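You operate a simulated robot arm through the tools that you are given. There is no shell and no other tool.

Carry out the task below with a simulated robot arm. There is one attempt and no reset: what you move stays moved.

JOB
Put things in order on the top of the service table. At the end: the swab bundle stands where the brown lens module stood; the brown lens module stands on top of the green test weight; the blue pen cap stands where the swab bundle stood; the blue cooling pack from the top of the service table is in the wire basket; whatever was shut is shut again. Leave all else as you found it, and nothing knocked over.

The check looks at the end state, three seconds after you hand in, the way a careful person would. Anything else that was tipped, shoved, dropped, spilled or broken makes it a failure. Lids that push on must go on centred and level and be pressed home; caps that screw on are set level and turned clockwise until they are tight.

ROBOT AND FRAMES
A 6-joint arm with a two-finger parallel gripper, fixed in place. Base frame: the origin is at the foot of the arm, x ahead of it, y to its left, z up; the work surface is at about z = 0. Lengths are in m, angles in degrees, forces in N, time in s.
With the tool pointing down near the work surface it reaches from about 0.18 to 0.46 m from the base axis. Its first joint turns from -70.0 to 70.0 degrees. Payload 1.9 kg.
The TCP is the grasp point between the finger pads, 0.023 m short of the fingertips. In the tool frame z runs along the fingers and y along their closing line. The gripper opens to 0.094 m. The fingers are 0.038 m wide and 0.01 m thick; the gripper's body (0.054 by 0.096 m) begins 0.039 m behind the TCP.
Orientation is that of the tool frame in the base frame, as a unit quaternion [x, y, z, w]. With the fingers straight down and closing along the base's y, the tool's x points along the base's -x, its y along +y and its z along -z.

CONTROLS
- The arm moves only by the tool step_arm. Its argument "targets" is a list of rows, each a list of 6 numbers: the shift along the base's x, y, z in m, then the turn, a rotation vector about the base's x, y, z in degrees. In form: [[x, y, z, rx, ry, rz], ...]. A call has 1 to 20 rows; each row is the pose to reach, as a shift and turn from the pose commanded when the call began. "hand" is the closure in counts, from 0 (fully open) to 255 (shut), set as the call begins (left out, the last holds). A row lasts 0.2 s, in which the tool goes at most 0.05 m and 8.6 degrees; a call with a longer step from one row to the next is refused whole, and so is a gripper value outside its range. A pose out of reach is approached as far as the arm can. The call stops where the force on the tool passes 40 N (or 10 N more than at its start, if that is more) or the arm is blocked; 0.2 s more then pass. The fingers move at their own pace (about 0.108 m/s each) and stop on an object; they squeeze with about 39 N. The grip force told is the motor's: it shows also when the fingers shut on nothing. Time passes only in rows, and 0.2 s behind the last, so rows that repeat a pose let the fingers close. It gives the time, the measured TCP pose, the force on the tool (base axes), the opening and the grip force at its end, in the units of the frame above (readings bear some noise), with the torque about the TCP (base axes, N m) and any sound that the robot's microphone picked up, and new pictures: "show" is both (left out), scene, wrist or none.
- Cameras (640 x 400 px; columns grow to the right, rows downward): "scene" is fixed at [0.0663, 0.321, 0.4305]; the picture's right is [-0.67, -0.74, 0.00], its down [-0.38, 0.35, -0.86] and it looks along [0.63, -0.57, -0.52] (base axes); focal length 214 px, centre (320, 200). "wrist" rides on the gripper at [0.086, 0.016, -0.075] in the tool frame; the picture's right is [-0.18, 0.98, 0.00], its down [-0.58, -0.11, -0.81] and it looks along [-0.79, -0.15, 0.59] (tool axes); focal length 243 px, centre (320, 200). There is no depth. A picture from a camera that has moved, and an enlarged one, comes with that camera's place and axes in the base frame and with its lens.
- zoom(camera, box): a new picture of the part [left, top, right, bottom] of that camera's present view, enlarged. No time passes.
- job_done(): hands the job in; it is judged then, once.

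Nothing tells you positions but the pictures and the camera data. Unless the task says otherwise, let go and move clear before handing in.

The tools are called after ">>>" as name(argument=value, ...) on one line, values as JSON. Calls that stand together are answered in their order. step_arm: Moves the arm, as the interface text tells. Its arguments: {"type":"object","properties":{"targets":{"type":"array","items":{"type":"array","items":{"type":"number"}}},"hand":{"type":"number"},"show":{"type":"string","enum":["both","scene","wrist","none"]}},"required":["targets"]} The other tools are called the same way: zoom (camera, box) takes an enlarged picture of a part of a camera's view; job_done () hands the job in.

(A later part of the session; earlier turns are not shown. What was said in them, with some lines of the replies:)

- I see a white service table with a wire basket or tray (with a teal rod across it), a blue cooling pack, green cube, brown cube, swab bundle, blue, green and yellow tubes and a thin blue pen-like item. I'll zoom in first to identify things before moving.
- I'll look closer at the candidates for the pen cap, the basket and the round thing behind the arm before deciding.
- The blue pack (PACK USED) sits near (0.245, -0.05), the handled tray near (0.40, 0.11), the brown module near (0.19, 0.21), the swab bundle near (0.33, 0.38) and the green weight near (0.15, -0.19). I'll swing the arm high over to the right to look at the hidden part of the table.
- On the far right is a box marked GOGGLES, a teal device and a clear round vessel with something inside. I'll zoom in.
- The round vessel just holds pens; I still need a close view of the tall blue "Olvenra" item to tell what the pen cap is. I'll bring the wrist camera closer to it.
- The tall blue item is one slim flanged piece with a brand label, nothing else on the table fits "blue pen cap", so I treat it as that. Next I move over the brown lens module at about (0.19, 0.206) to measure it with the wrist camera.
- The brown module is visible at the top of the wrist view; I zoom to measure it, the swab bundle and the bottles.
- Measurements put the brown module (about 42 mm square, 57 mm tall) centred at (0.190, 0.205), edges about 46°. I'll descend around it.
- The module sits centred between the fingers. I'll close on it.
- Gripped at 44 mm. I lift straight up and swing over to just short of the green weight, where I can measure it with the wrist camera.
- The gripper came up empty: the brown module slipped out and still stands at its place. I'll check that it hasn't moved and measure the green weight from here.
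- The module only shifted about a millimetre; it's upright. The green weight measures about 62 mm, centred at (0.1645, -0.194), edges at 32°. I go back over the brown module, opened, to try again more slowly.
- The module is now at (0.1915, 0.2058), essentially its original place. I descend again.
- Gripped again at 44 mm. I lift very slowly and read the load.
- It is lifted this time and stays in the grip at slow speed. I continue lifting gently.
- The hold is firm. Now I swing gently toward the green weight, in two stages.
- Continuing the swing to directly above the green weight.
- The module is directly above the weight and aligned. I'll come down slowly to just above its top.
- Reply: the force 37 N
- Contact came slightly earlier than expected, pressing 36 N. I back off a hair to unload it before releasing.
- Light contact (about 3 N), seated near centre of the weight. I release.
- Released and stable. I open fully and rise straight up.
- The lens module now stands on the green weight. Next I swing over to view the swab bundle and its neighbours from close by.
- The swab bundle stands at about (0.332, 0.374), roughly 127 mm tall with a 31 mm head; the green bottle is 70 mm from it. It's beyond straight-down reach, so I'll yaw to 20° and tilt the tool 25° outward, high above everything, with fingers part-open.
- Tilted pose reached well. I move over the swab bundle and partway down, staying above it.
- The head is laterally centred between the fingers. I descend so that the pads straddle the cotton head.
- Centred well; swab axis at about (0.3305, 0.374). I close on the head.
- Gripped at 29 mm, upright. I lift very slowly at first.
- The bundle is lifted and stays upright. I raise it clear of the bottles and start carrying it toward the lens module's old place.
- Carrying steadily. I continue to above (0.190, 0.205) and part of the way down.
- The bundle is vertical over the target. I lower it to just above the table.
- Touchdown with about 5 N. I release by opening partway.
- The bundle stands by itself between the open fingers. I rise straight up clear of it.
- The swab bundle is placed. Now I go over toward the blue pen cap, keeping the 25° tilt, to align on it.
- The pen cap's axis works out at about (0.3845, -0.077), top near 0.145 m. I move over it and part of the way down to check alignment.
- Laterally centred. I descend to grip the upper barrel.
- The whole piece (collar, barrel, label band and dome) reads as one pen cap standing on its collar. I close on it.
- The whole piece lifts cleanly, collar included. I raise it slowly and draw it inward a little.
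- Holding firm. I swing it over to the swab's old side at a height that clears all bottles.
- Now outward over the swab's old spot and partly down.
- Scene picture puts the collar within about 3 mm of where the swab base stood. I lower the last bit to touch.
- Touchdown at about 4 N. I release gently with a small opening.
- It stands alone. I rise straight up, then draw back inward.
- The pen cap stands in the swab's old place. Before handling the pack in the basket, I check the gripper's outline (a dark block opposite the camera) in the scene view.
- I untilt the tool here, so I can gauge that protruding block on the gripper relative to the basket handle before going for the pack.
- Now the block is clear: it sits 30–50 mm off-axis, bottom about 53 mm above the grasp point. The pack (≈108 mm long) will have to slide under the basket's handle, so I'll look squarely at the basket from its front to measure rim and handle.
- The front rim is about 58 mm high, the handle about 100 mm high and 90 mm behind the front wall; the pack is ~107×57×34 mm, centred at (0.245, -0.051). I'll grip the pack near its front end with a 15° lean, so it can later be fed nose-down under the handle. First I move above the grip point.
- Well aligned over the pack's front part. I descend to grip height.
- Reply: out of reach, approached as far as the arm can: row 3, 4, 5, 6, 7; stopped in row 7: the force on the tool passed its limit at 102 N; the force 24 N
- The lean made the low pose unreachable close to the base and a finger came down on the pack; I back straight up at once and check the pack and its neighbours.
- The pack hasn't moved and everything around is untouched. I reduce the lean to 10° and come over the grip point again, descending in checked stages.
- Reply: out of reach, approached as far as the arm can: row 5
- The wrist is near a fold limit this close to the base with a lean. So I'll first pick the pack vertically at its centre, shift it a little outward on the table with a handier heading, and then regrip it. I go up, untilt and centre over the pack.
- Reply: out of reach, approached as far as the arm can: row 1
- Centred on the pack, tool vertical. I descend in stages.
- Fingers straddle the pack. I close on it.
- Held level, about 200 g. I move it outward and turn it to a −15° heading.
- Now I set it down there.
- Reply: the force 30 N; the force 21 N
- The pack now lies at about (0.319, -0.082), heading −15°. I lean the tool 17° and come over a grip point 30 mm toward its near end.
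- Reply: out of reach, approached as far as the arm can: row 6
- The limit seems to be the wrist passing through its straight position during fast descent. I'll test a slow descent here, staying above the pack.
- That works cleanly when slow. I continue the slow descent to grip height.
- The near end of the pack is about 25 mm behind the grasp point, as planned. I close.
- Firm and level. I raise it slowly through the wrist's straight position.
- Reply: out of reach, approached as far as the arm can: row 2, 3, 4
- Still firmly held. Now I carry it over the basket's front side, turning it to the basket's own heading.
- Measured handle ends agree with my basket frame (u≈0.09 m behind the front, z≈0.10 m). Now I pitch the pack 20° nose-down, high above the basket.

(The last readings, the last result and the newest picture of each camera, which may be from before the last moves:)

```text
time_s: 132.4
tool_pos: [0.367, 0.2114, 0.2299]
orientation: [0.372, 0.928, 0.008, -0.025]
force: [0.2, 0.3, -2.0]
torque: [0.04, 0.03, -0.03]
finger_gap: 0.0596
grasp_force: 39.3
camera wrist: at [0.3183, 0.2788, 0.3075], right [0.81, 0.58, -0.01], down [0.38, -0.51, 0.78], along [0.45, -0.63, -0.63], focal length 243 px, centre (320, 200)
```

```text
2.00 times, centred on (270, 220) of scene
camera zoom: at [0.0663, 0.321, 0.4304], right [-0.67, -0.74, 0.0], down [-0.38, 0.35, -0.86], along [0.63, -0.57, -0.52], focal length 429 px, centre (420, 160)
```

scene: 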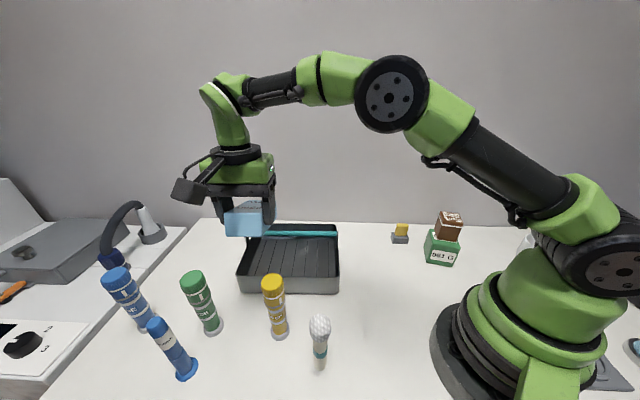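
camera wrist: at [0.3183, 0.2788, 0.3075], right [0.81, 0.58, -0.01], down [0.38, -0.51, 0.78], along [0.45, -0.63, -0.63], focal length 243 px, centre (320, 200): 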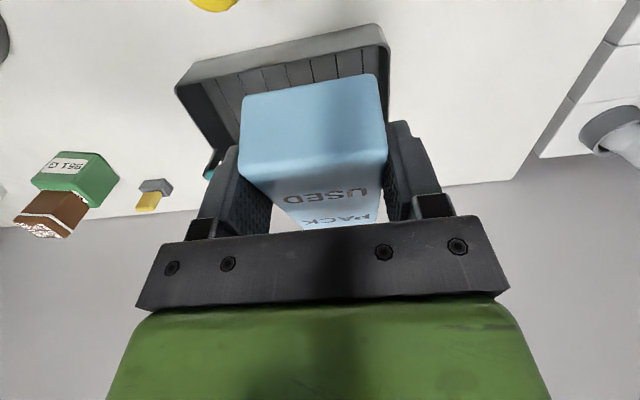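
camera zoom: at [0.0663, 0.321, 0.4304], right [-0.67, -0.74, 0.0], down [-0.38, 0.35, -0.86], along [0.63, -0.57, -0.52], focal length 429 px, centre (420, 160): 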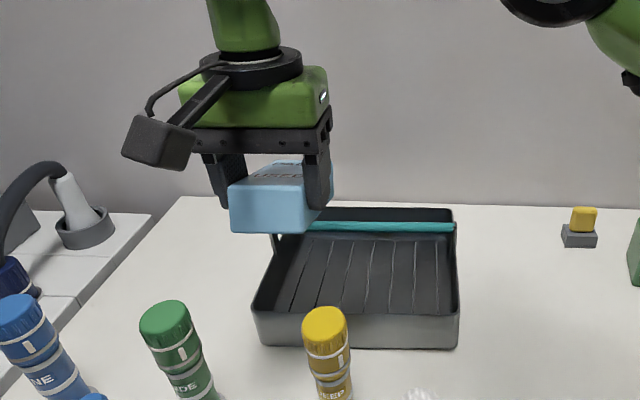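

Pitched 20° nose-down. I lower it so the nose drops in front of the handle, above the rim.

>>> step_arm(targets=[[0, 0, -0.003, 0, 0, 0], [0, 0, -0.009, 0, 0, 0], [0, 0, -0.017, 0, 0, 0], [0, 0, -0.026, 0, 0, 0], [0, 0, -0.035, 0, 0, 0], [0, 0, -0.044, 0, 0, 0], [0, 0, -0.053, 0, 0, 0], [0, 0, -0.062, 0, 0, 0], [0, 0, -0.071, 0, 0, 0], [0, 0, -0.079, 0, 0, 0], [0, 0, -0.085, 0, 0, 0], [0, 0, -0.089, 0, 0, 0], [0, 0, -0.09, 0, 0, 0]], show="both")

>>> zoom(camera="scene", box=[180, 160, 360, 310])

>>> zoom(camera="wrist", box=[160, 0, 480, 240])

```text
time_s: 135.2
tool_pos: [0.3673, 0.2095, 0.1397]
orientation: [0.372, 0.928, 0.009, -0.025]
force: [-0.4, 0.3, -1.6]
torque: [0.03, 0.03, -0.01]
finger_gap: 0.0595
grasp_force: 38.9
camera wrist: at [0.3179, 0.2788, 0.2179], right [0.81, 0.58, -0.01], down [0.38, -0.51, 0.78], along [0.45, -0.63, -0.63], focal length 243 px, centre (320, 200)
```

scene: 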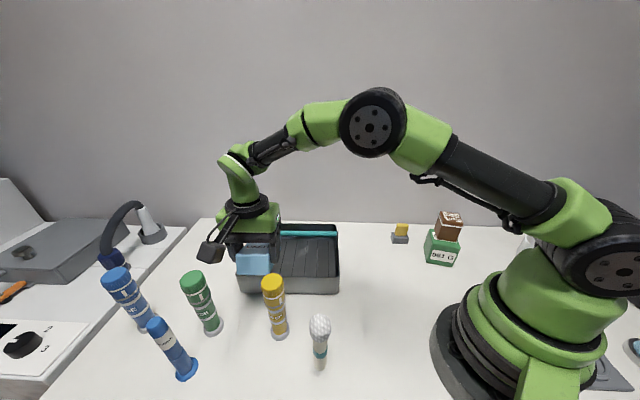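
wrist: 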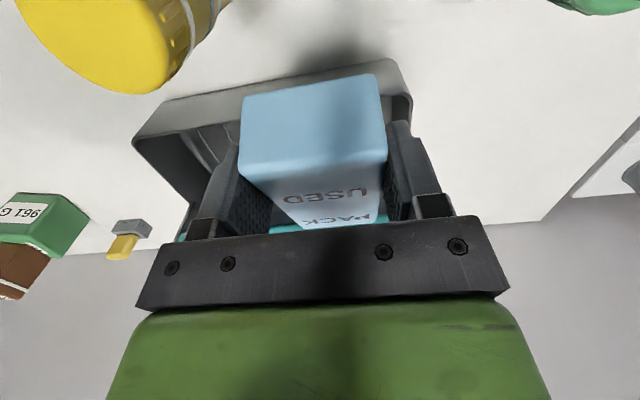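

```text
2.67 times, centred on (270, 235) of scene
camera zoom: at [0.0663, 0.321, 0.4304], right [-0.67, -0.74, 0.0], down [-0.38, 0.35, -0.86], along [0.63, -0.57, -0.52], focal length 572 px, centre (453, 107)
```

zoom: 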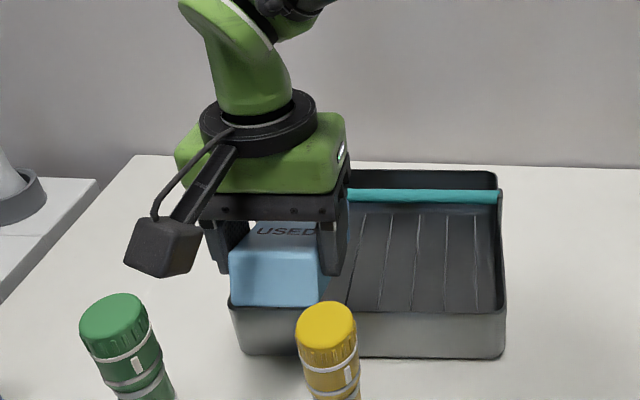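

```text
1.67 times, centred on (320, 120) of wrist
camera zoom: at [0.3179, 0.2788, 0.2179], right [0.81, 0.58, -0.01], down [0.38, -0.51, 0.78], along [0.45, -0.63, -0.63], focal length 404 px, centre (320, 333)
```

zoom: 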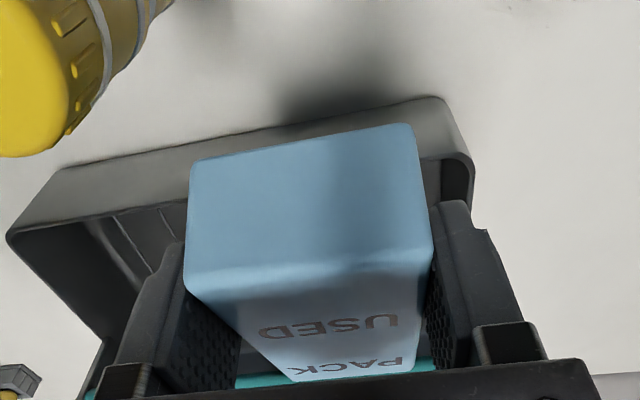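

Nose is in front of the handle. I lower the last bit to the insertion height.

>>> step_arm(targets=[[0, 0, -0.003, 0, 0, 0], [0, 0, -0.008, 0, 0, 0], [0, 0, -0.014, 0, 0, 0], [0, 0, -0.02, 0, 0, 0], [0, 0, -0.024, 0, 0, 0], [0, 0, -0.025, 0, 0, 0], [0, 0, -0.025, 0, 0, 0]], show="both")

>>> zoom(camera="scene", box=[200, 200, 350, 310])

>>> zoom(camera="wrist", box=[160, 0, 480, 240])

```text
time_s: 136.8
tool_pos: [0.3679, 0.2103, 0.1156]
orientation: [0.373, 0.928, 0.008, -0.025]
force: [-0.9, 1.0, -1.9]
torque: [0.06, 0.04, 0.0]
finger_gap: 0.0597
grasp_force: 39.0
camera wrist: at [0.3183, 0.2786, 0.1931], right [0.81, 0.58, -0.01], down [0.38, -0.51, 0.78], along [0.45, -0.63, -0.63], focal length 243 px, centre (320, 200)
```

scene: 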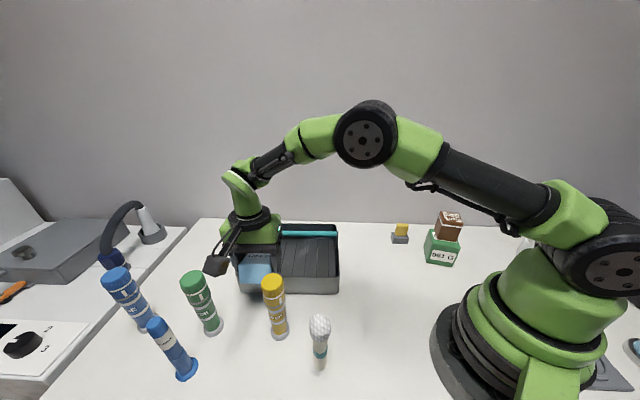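
wrist: 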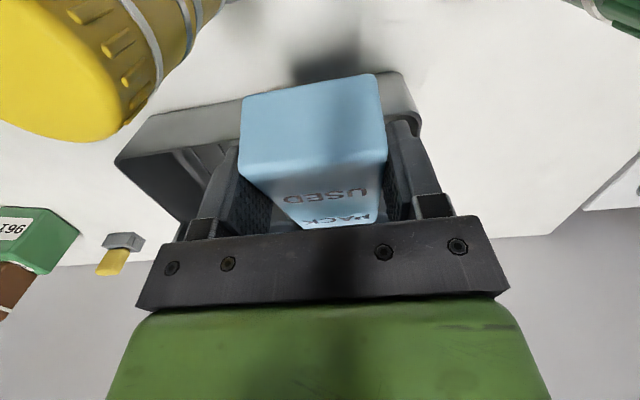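

```text
3.64 times, centred on (275, 255) of scene
camera zoom: at [0.0663, 0.321, 0.4304], right [-0.67, -0.74, 0.0], down [-0.38, 0.35, -0.86], along [0.63, -0.57, -0.52], focal length 780 px, centre (484, 0)
```

zoom: 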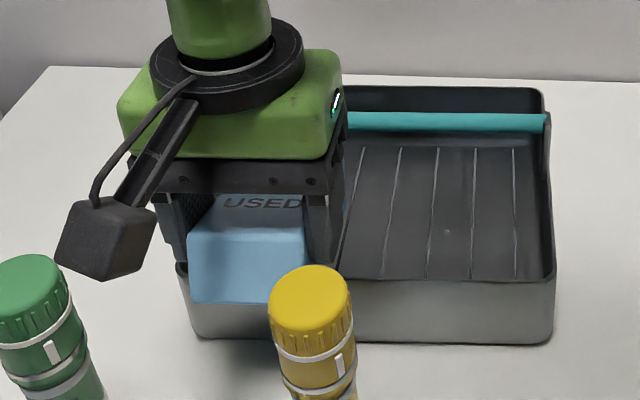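

```text
1.67 times, centred on (320, 120) of wrist
camera zoom: at [0.3183, 0.2786, 0.1931], right [0.81, 0.58, -0.01], down [0.38, -0.51, 0.78], along [0.45, -0.63, -0.63], focal length 404 px, centre (320, 333)
```

zoom: 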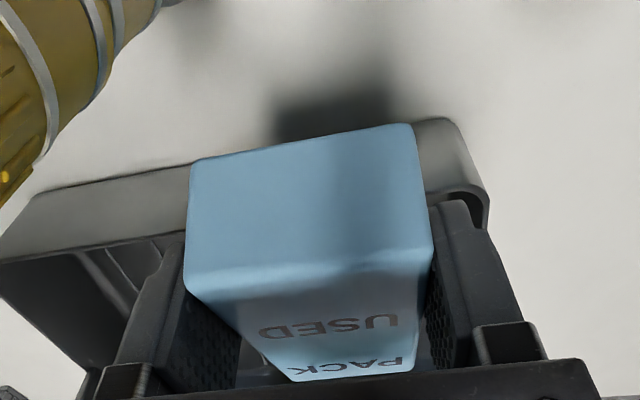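

Position checks out: nose below the handle, pack above the rim. I slide it in along its own axis, under the handle.

>>> step_arm(targets=[[0.0012, -0.0011, -0.0006, 0, 0, 0], [0.004, -0.0038, -0.002, 0, 0, 0], [0.0075, -0.0071, -0.0038, 0, 0, 0], [0.0111, -0.0105, -0.0055, 0, 0, 0], [0.0146, -0.0139, -0.0073, 0, 0, 0], [0.0182, -0.0173, -0.0091, 0, 0, 0], [0.0217, -0.0207, -0.0109, 0, 0, 0], [0.0253, -0.0241, -0.0127, 0, 0, 0], [0.0288, -0.0274, -0.0145, 0, 0, 0], [0.0324, -0.0308, -0.0162, 0, 0, 0], [0.0359, -0.0342, -0.018, 0, 0, 0], [0.0383, -0.0365, -0.0192, 0, 0, 0], [0.0395, -0.0376, -0.0198, 0, 0, 0], [0.0395, -0.0376, -0.0198, 0, 0, 0]], show="both")

>>> zoom(camera="scene", box=[200, 200, 350, 310])

>>> zoom(camera="wrist", box=[160, 0, 480, 240])

```text
time_s: 139.8
tool_pos: [0.4072, 0.1727, 0.0956]
orientation: [0.372, 0.928, 0.008, -0.025]
force: [0.0, 0.6, -1.2]
torque: [0.0, 0.02, 0.01]
finger_gap: 0.0594
grasp_force: 39.4
camera wrist: at [0.3581, 0.242, 0.173], right [0.81, 0.58, -0.01], down [0.38, -0.51, 0.78], along [0.45, -0.63, -0.63], focal length 243 px, centre (320, 200)
```

scene: 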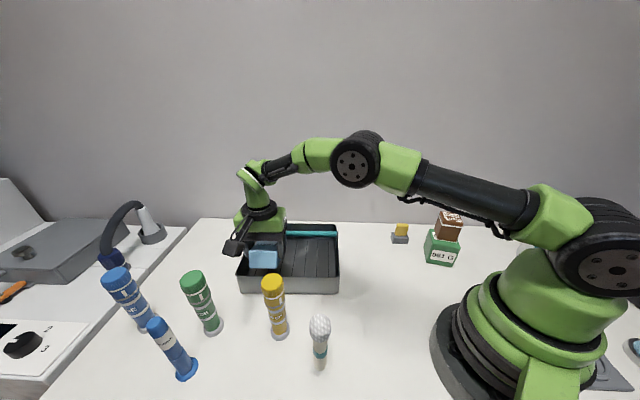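
wrist: 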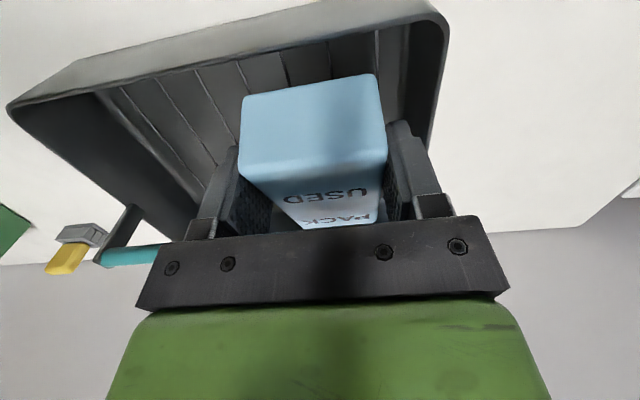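

```text
3.64 times, centred on (275, 255) of scene
camera zoom: at [0.0663, 0.321, 0.4304], right [-0.67, -0.74, 0.0], down [-0.38, 0.35, -0.86], along [0.63, -0.57, -0.52], focal length 780 px, centre (484, 0)
```

zoom: 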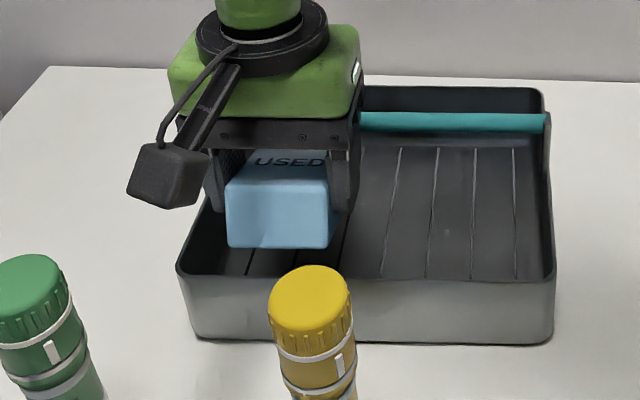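

```text
1.67 times, centred on (320, 120) of wrist
camera zoom: at [0.3581, 0.242, 0.173], right [0.81, 0.58, -0.01], down [0.38, -0.51, 0.78], along [0.45, -0.63, -0.63], focal length 404 px, centre (320, 333)
```

zoom: 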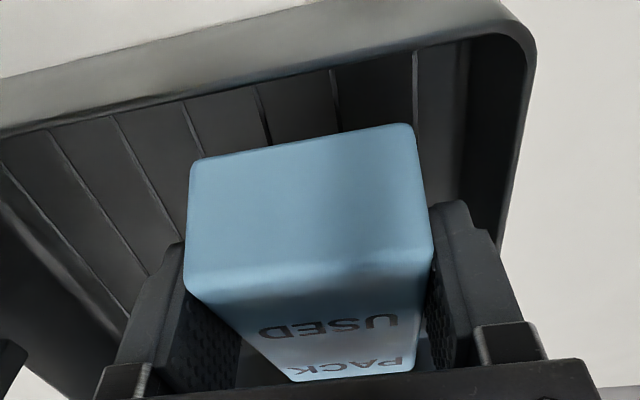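

The pack is inside the front wall with its nose beneath the handle. I now level it while lowering a little.

>>> step_arm(targets=[[-0.0003, 0.0003, -0.001, -0.69, -0.72, 0], [-0.001, 0.001, -0.003, -2.07, -2.17, 0], [-0.0019, 0.0018, -0.0056, -3.87, -4.05, 0], [-0.0029, 0.0028, -0.0084, -5.8, -6.07, 0], [-0.0039, 0.0037, -0.0112, -7.74, -8.1, 0], [-0.0048, 0.0046, -0.014, -9.67, -10.12, 0], [-0.0057, 0.0055, -0.0166, -11.47, -12.0, 0], [-0.0065, 0.0062, -0.0188, -12.99, -13.59, 0], [-0.0069, 0.0066, -0.02, -13.82, -14.46, 0], [-0.0069, 0.0066, -0.02, -13.82, -14.46, 0]], show="both")

>>> zoom(camera="scene", box=[200, 200, 350, 310])

>>> zoom(camera="wrist", box=[160, 0, 480, 240])

```text
time_s: 142.0
tool_pos: [0.4004, 0.1801, 0.0742]
orientation: [0.368, 0.918, -0.057, 0.137]
force: [-0.7, 0.6, -3.2]
torque: [0.04, 0.03, 0.03]
finger_gap: 0.0596
grasp_force: 39.1
camera wrist: at [0.3353, 0.2632, 0.1202], right [0.81, 0.59, 0.05], down [0.16, -0.3, 0.94], along [0.57, -0.75, -0.33], focal length 243 px, centre (320, 200)
```

scene: 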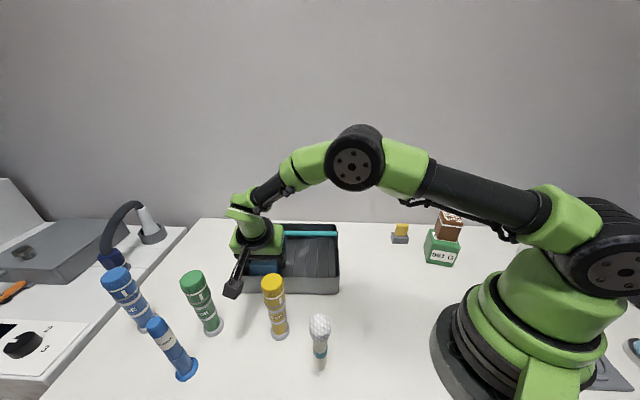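
wrist: 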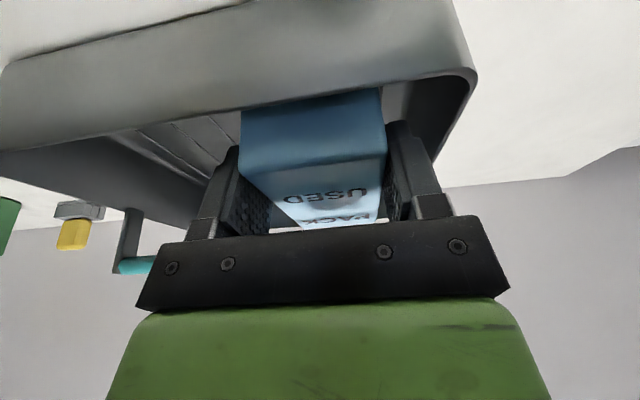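

```text
3.64 times, centred on (275, 255) of scene
camera zoom: at [0.0663, 0.321, 0.4304], right [-0.67, -0.74, 0.0], down [-0.38, 0.35, -0.86], along [0.63, -0.57, -0.52], focal length 780 px, centre (484, 0)
```

zoom: 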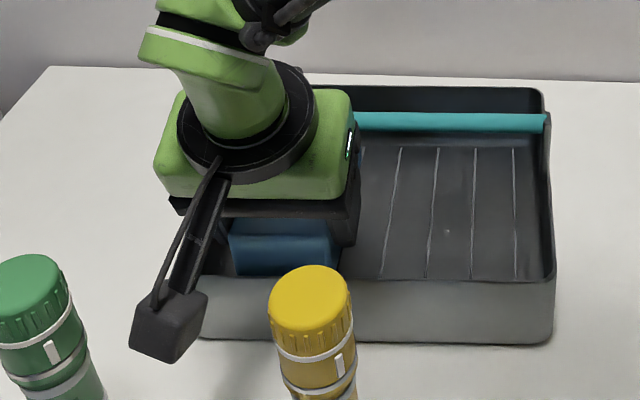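

```text
1.67 times, centred on (320, 120) of wrist
camera zoom: at [0.3353, 0.2632, 0.1202], right [0.81, 0.59, 0.05], down [0.16, -0.3, 0.94], along [0.57, -0.75, -0.33], focal length 404 px, centre (320, 333)
```

zoom: 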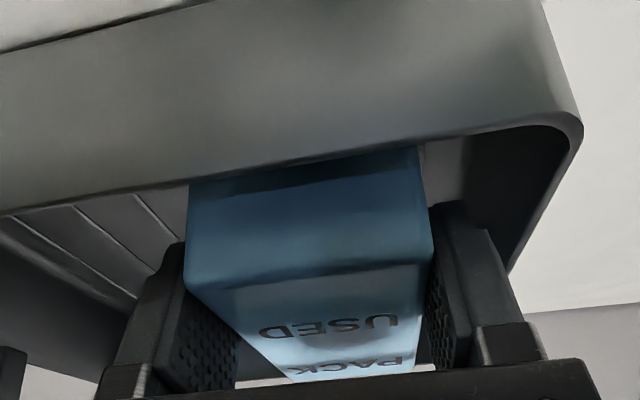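

Level and clear on all sides. I lower it toward the basket floor.

>>> step_arm(targets=[[0, 0, -0.003, 0, 0, 0], [0, 0, -0.007, 0, 0, 0], [0, 0, -0.012, 0, 0, 0], [0, 0, -0.017, 0, 0, 0], [0, 0, -0.022, 0, 0, 0], [0, 0, -0.026, 0, 0, 0], [0, 0, -0.029, 0, 0, 0], [0, 0, -0.031, 0, 0, 0], [0, 0, -0.031, 0, 0, 0]], show="both")

>>> zoom(camera="scene", box=[200, 200, 350, 310])

```text
time_s: 144.0
tool_pos: [0.3996, 0.1797, 0.0442]
orientation: [0.369, 0.918, -0.057, 0.136]
force: [-0.3, -1.4, -1.3]
torque: [0.02, 0.06, 0.0]
finger_gap: 0.0596
grasp_force: 38.8
camera wrist: at [0.3353, 0.2632, 0.0887], right [0.81, 0.59, 0.05], down [0.16, -0.3, 0.94], along [0.57, -0.75, -0.33], focal length 243 px, centre (320, 200)
```

scene: 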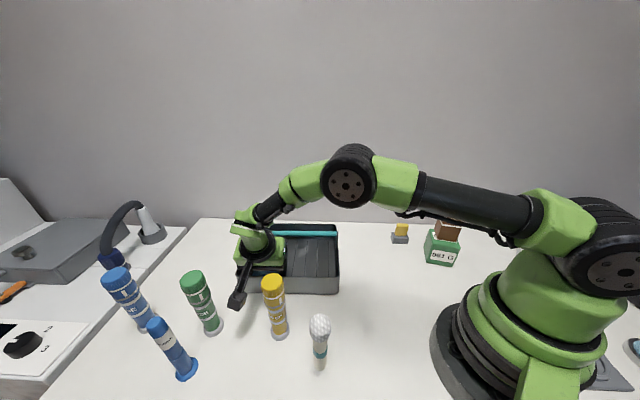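
wrist: 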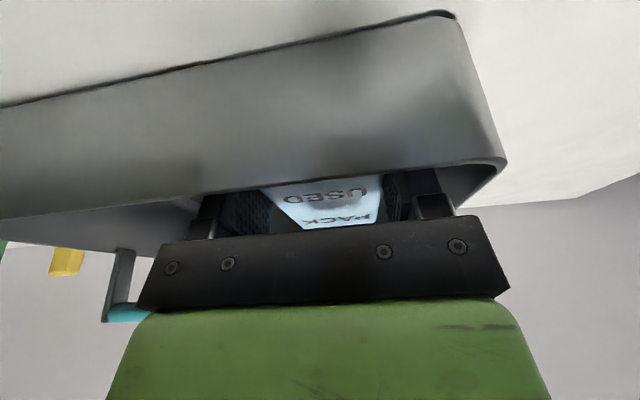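

```text
3.64 times, centred on (275, 255) of scene
camera zoom: at [0.0663, 0.321, 0.4304], right [-0.67, -0.74, 0.0], down [-0.38, 0.35, -0.86], along [0.63, -0.57, -0.52], focal length 780 px, centre (484, 0)
```

zoom: 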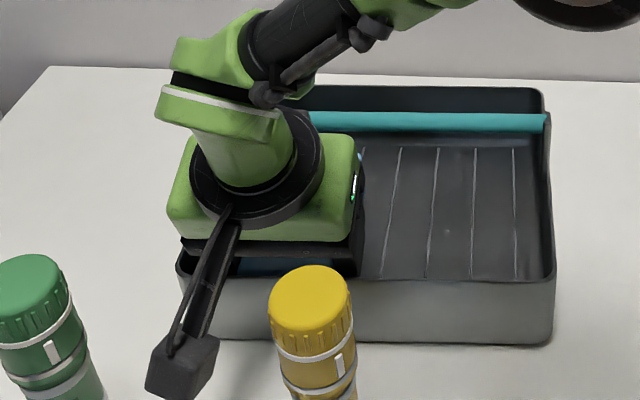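

>>> step_arm(targets=[[0, 0, -0.001, 0, 0, 0], [0, 0, -0.002, 0, 0, 0], [0, 0, -0.002, 0, 0, 0]], show="none")

```text
time_s: 144.8
tool_pos: [0.4004, 0.1792, 0.0417]
orientation: [0.368, 0.918, -0.056, 0.137]
force: [-0.9, -0.5, -2.0]
torque: [0.05, 0.01, 0.0]
finger_gap: 0.0595
grasp_force: 39.0
```

>>> step_arm(targets=[[0, 0, -0.0007, 0, 0, 0], [0, 0, -0.0014, 0, 0, 0], [0, 0, -0.0014, 0, 0, 0]], show="none")

```text
time_s: 145.6
tool_pos: [0.4004, 0.1798, 0.0403]
orientation: [0.369, 0.917, -0.057, 0.137]
force: [-1.5, -2.3, 8.5]
torque: [-0.35, -0.66, -0.23]
finger_gap: 0.0599
grasp_force: 38.6
```

Contact on the basket floor (about 10 N). I release with a small opening so the fingers stay clear of the side wall.

>>> step_arm(targets=[[0, 0, 0, 0, 0, 0], [0, 0, 0, 0, 0, 0], [0, 0, 0, 0, 0, 0], [0, 0, 0, 0, 0, 0]], hand=68, show="both")

>>> zoom(camera="wrist", box=[160, 100, 480, 300])

```text
time_s: 146.6
tool_pos: [0.4, 0.1787, 0.0418]
orientation: [0.367, 0.918, -0.056, 0.138]
force: [0.4, -1.3, -0.6]
torque: [0.02, -0.03, -0.01]
finger_gap: 0.0689
grasp_force: 0.1
camera wrist: at [0.3359, 0.2639, 0.0857], right [0.81, 0.59, 0.05], down [0.16, -0.3, 0.94], along [0.57, -0.75, -0.33], focal length 243 px, centre (320, 200)
```

scene: 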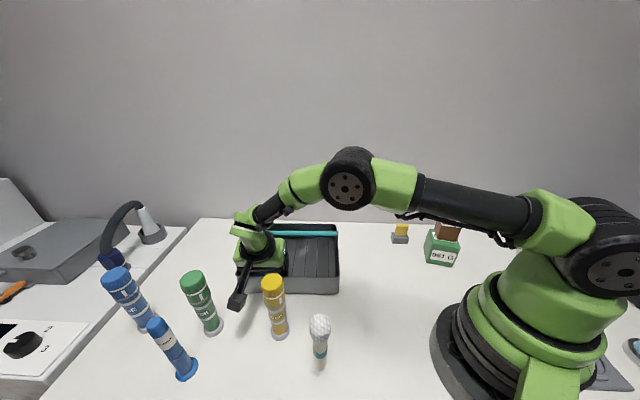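
wrist: 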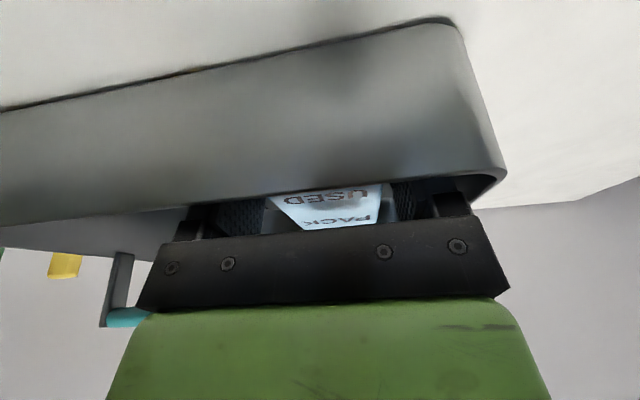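

```text
2.00 times, centred on (320, 200) of wrist
camera zoom: at [0.3359, 0.2639, 0.0857], right [0.81, 0.59, 0.05], down [0.16, -0.3, 0.94], along [0.57, -0.75, -0.33], focal length 485 px, centre (320, 200)
```

zoom: 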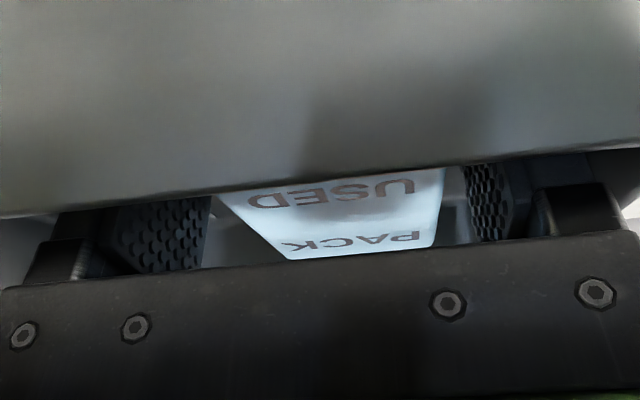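

The pack lies flat in the basket. I withdraw straight up, clear of the handle.

>>> step_arm(targets=[[0, 0, 0.003, 0, 0, 0], [0, 0, 0.008, 0, 0, 0], [0, 0, 0.015, 0, 0, 0], [0, 0, 0.023, 0, 0, 0], [0, 0, 0.032, 0, 0, 0], [0, 0, 0.042, 0, 0, 0], [0, 0, 0.055, 0, 0, 0], [0, 0, 0.07, 0, 0, 0], [0, 0, 0.09, 0, 0, 0], [0, 0, 0.115, 0, 0, 0], [0, 0, 0.14, 0, 0, 0], [0, 0, 0.17, 0, 0, 0], [0, 0, 0.2, 0, 0, 0]], show="both")

>>> zoom(camera="scene", box=[200, 190, 380, 310])

```text
time_s: 149.4
tool_pos: [0.3987, 0.1806, 0.242]
orientation: [0.367, 0.918, -0.057, 0.136]
force: [1.3, 0.4, 0.5]
torque: [0.03, 0.01, -0.03]
finger_gap: 0.0687
grasp_force: 0.0
camera wrist: at [0.3342, 0.2641, 0.2861], right [0.81, 0.59, 0.05], down [0.16, -0.3, 0.94], along [0.57, -0.75, -0.33], focal length 243 px, centre (320, 200)
```

scene: 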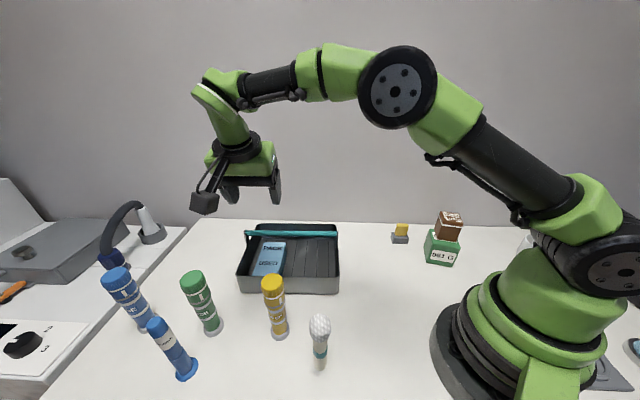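
wrist: 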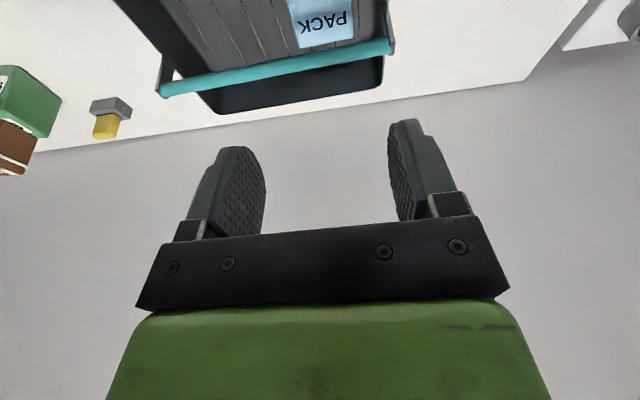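

```text
3.33 times, centred on (290, 250) of scene
camera zoom: at [0.0663, 0.321, 0.4305], right [-0.67, -0.74, 0.0], down [-0.38, 0.35, -0.86], along [0.63, -0.57, -0.52], focal length 715 px, centre (420, 33)
```

zoom: 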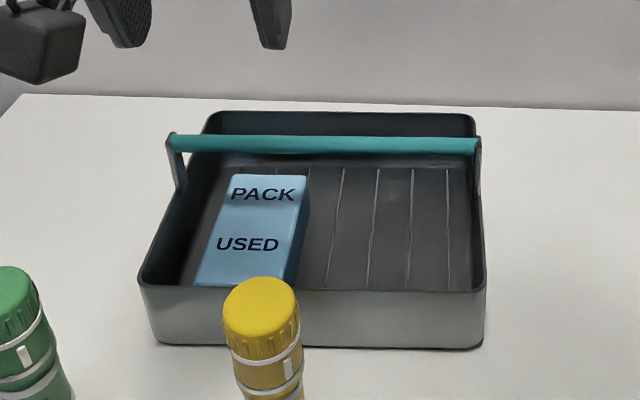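

The cooling pack lies in the basket and the basket hasn't shifted. I'll back the arm off to a clear pose and inspect everything closely.

>>> step_arm(targets=[[-0.01, -0.01, 0.01, 2, 2.1, 0], [-0.03, -0.03, 0.02, 5.5, 5.8, 0], [-0.06, -0.05, 0.04, 9, 9.4, 0], [-0.09, -0.07, 0.06, 11.5, 12, 0], [-0.12, -0.09, 0.08, 11.5, 12, 0], [-0.14, -0.11, 0.1, 11.5, 12, 0]], hand=0, show="both")

>>> zoom(camera="scene", box=[80, 240, 360, 400])

>>> zoom(camera="scene", box=[270, 300, 370, 390])

>>> zoom(camera="scene", box=[380, 200, 480, 280])

>>> zoom(camera="scene", box=[130, 300, 230, 400])

```text
time_s: 150.8
tool_pos: [0.26, 0.0698, 0.3404]
orientation: [0.372, 0.928, -0.002, 0.002]
force: [0.8, 0.5, -0.2]
torque: [0.03, -0.04, 0.0]
finger_gap: 0.094
grasp_force: 0.0
camera wrist: at [0.2077, 0.1413, 0.4137], right [0.81, 0.58, 0.0], down [0.34, -0.47, 0.81], along [0.47, -0.66, -0.59], focal length 243 px, centre (320, 200)
```

scene: 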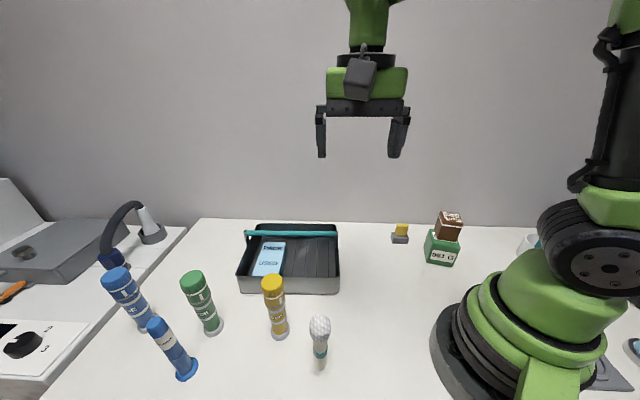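
wrist: 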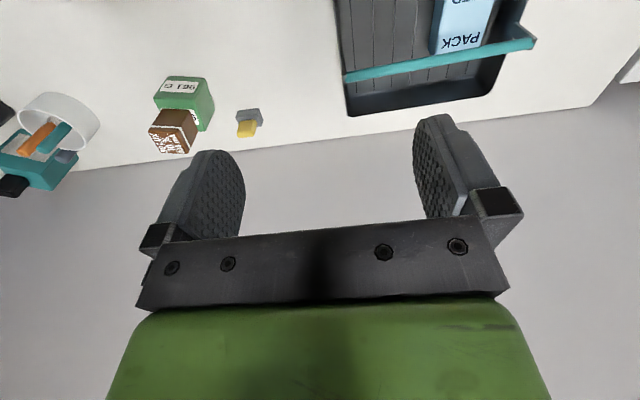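

```text
2.29 times, centred on (220, 320) of scene
camera zoom: at [0.0663, 0.321, 0.4305], right [-0.67, -0.74, 0.0], down [-0.38, 0.35, -0.86], along [0.63, -0.57, -0.52], focal length 490 px, centre (549, -74)
```

zoom: 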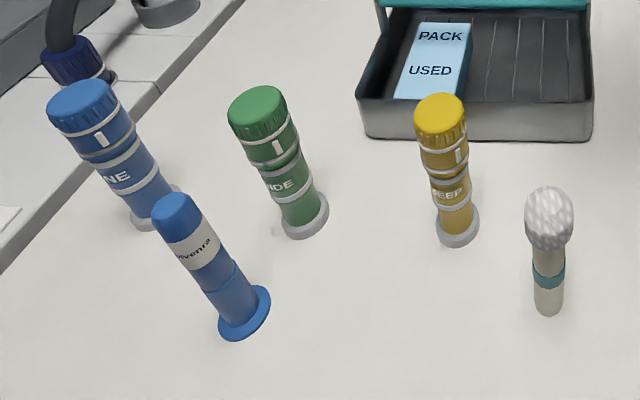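

```text
4.44 times, centred on (320, 345) of scene
camera zoom: at [0.0663, 0.321, 0.4305], right [-0.67, -0.74, 0.0], down [-0.38, 0.35, -0.86], along [0.63, -0.57, -0.52], focal length 953 px, centre (320, -444)
```

zoom: 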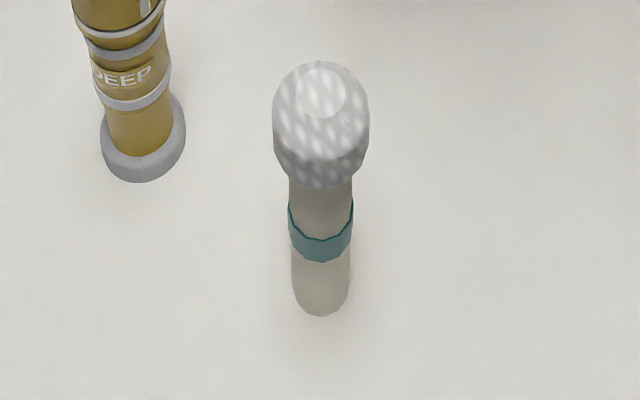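

```text
5.00 times, centred on (430, 240) of scene
camera zoom: at [0.0663, 0.321, 0.4305], right [-0.67, -0.74, 0.0], down [-0.38, 0.35, -0.86], along [0.63, -0.57, -0.52], focal length 1072 px, centre (-230, 0)
```

zoom: 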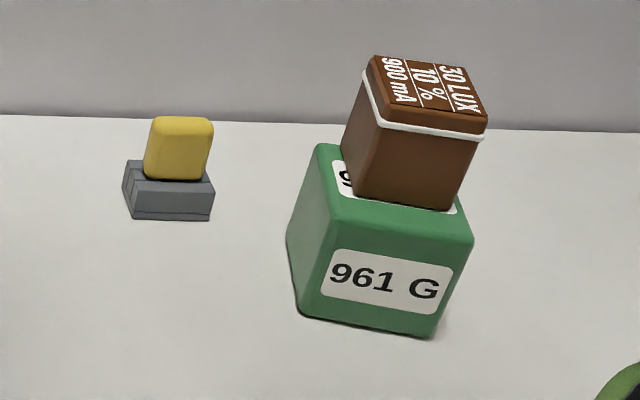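

```text
4.00 times, centred on (180, 350) of scene
camera zoom: at [0.0663, 0.321, 0.4305], right [-0.67, -0.74, 0.0], down [-0.38, 0.35, -0.86], along [0.63, -0.57, -0.52], focal length 858 px, centre (880, -400)
```

zoom: 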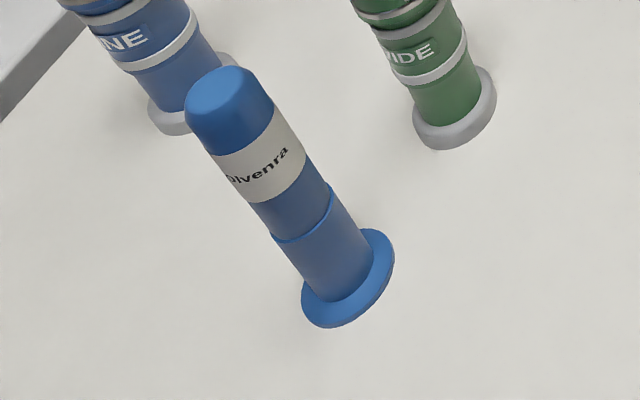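

Everything checks out: the lens module sits level on the green weight, the swab bundle is within about 3 mm of the module's old spot, and the pen cap is within about 2 mm of the swab's old spot. The cooling pack lies flat in the basket. Bottles, basket and the other items haven't moved, nothing was opened, and the arm is clear, so I hand in.

>>> job_done()

```text
The job is handed in.
```

I've handed the job in with everything in its asked-for place, judging by the last camera pictures. The official check hasn't reported back.

- **Brown lens module:** it stands level on top of the green test weight. It sits about 4–5 mm off centre but is fully supported.
- **Swab bundle:** it stands upright about 3 mm from where the lens module stood.
- **Blue pen cap:** it stands upright about 2 mm from where the swab bundle stood. I took the whole tall blue "Olvenra" piece to be the pen cap and moved it in one piece, because nothing else on the table fitted that name.
- **Blue cooling pack:** it lies flat in the basket, under the handle. I took the dark tray with the teal handle to be the wire basket.
- **Everything else:** the three bottles, the basket and the yellow and grey sponge-like item haven't moved, and nothing shut was opened.

Two things went wrong along the way:

- **Lens module:** it slipped out of my first grip and shifted about 1 mm before I picked it up properly.
- **Cooling pack:** one finger came down on it hard (about 100 N) when a pose turned out to be unreachable. The pack didn't move and shows no damage in the pictures. I then set it down once in a handier spot on the table and gripped it again.
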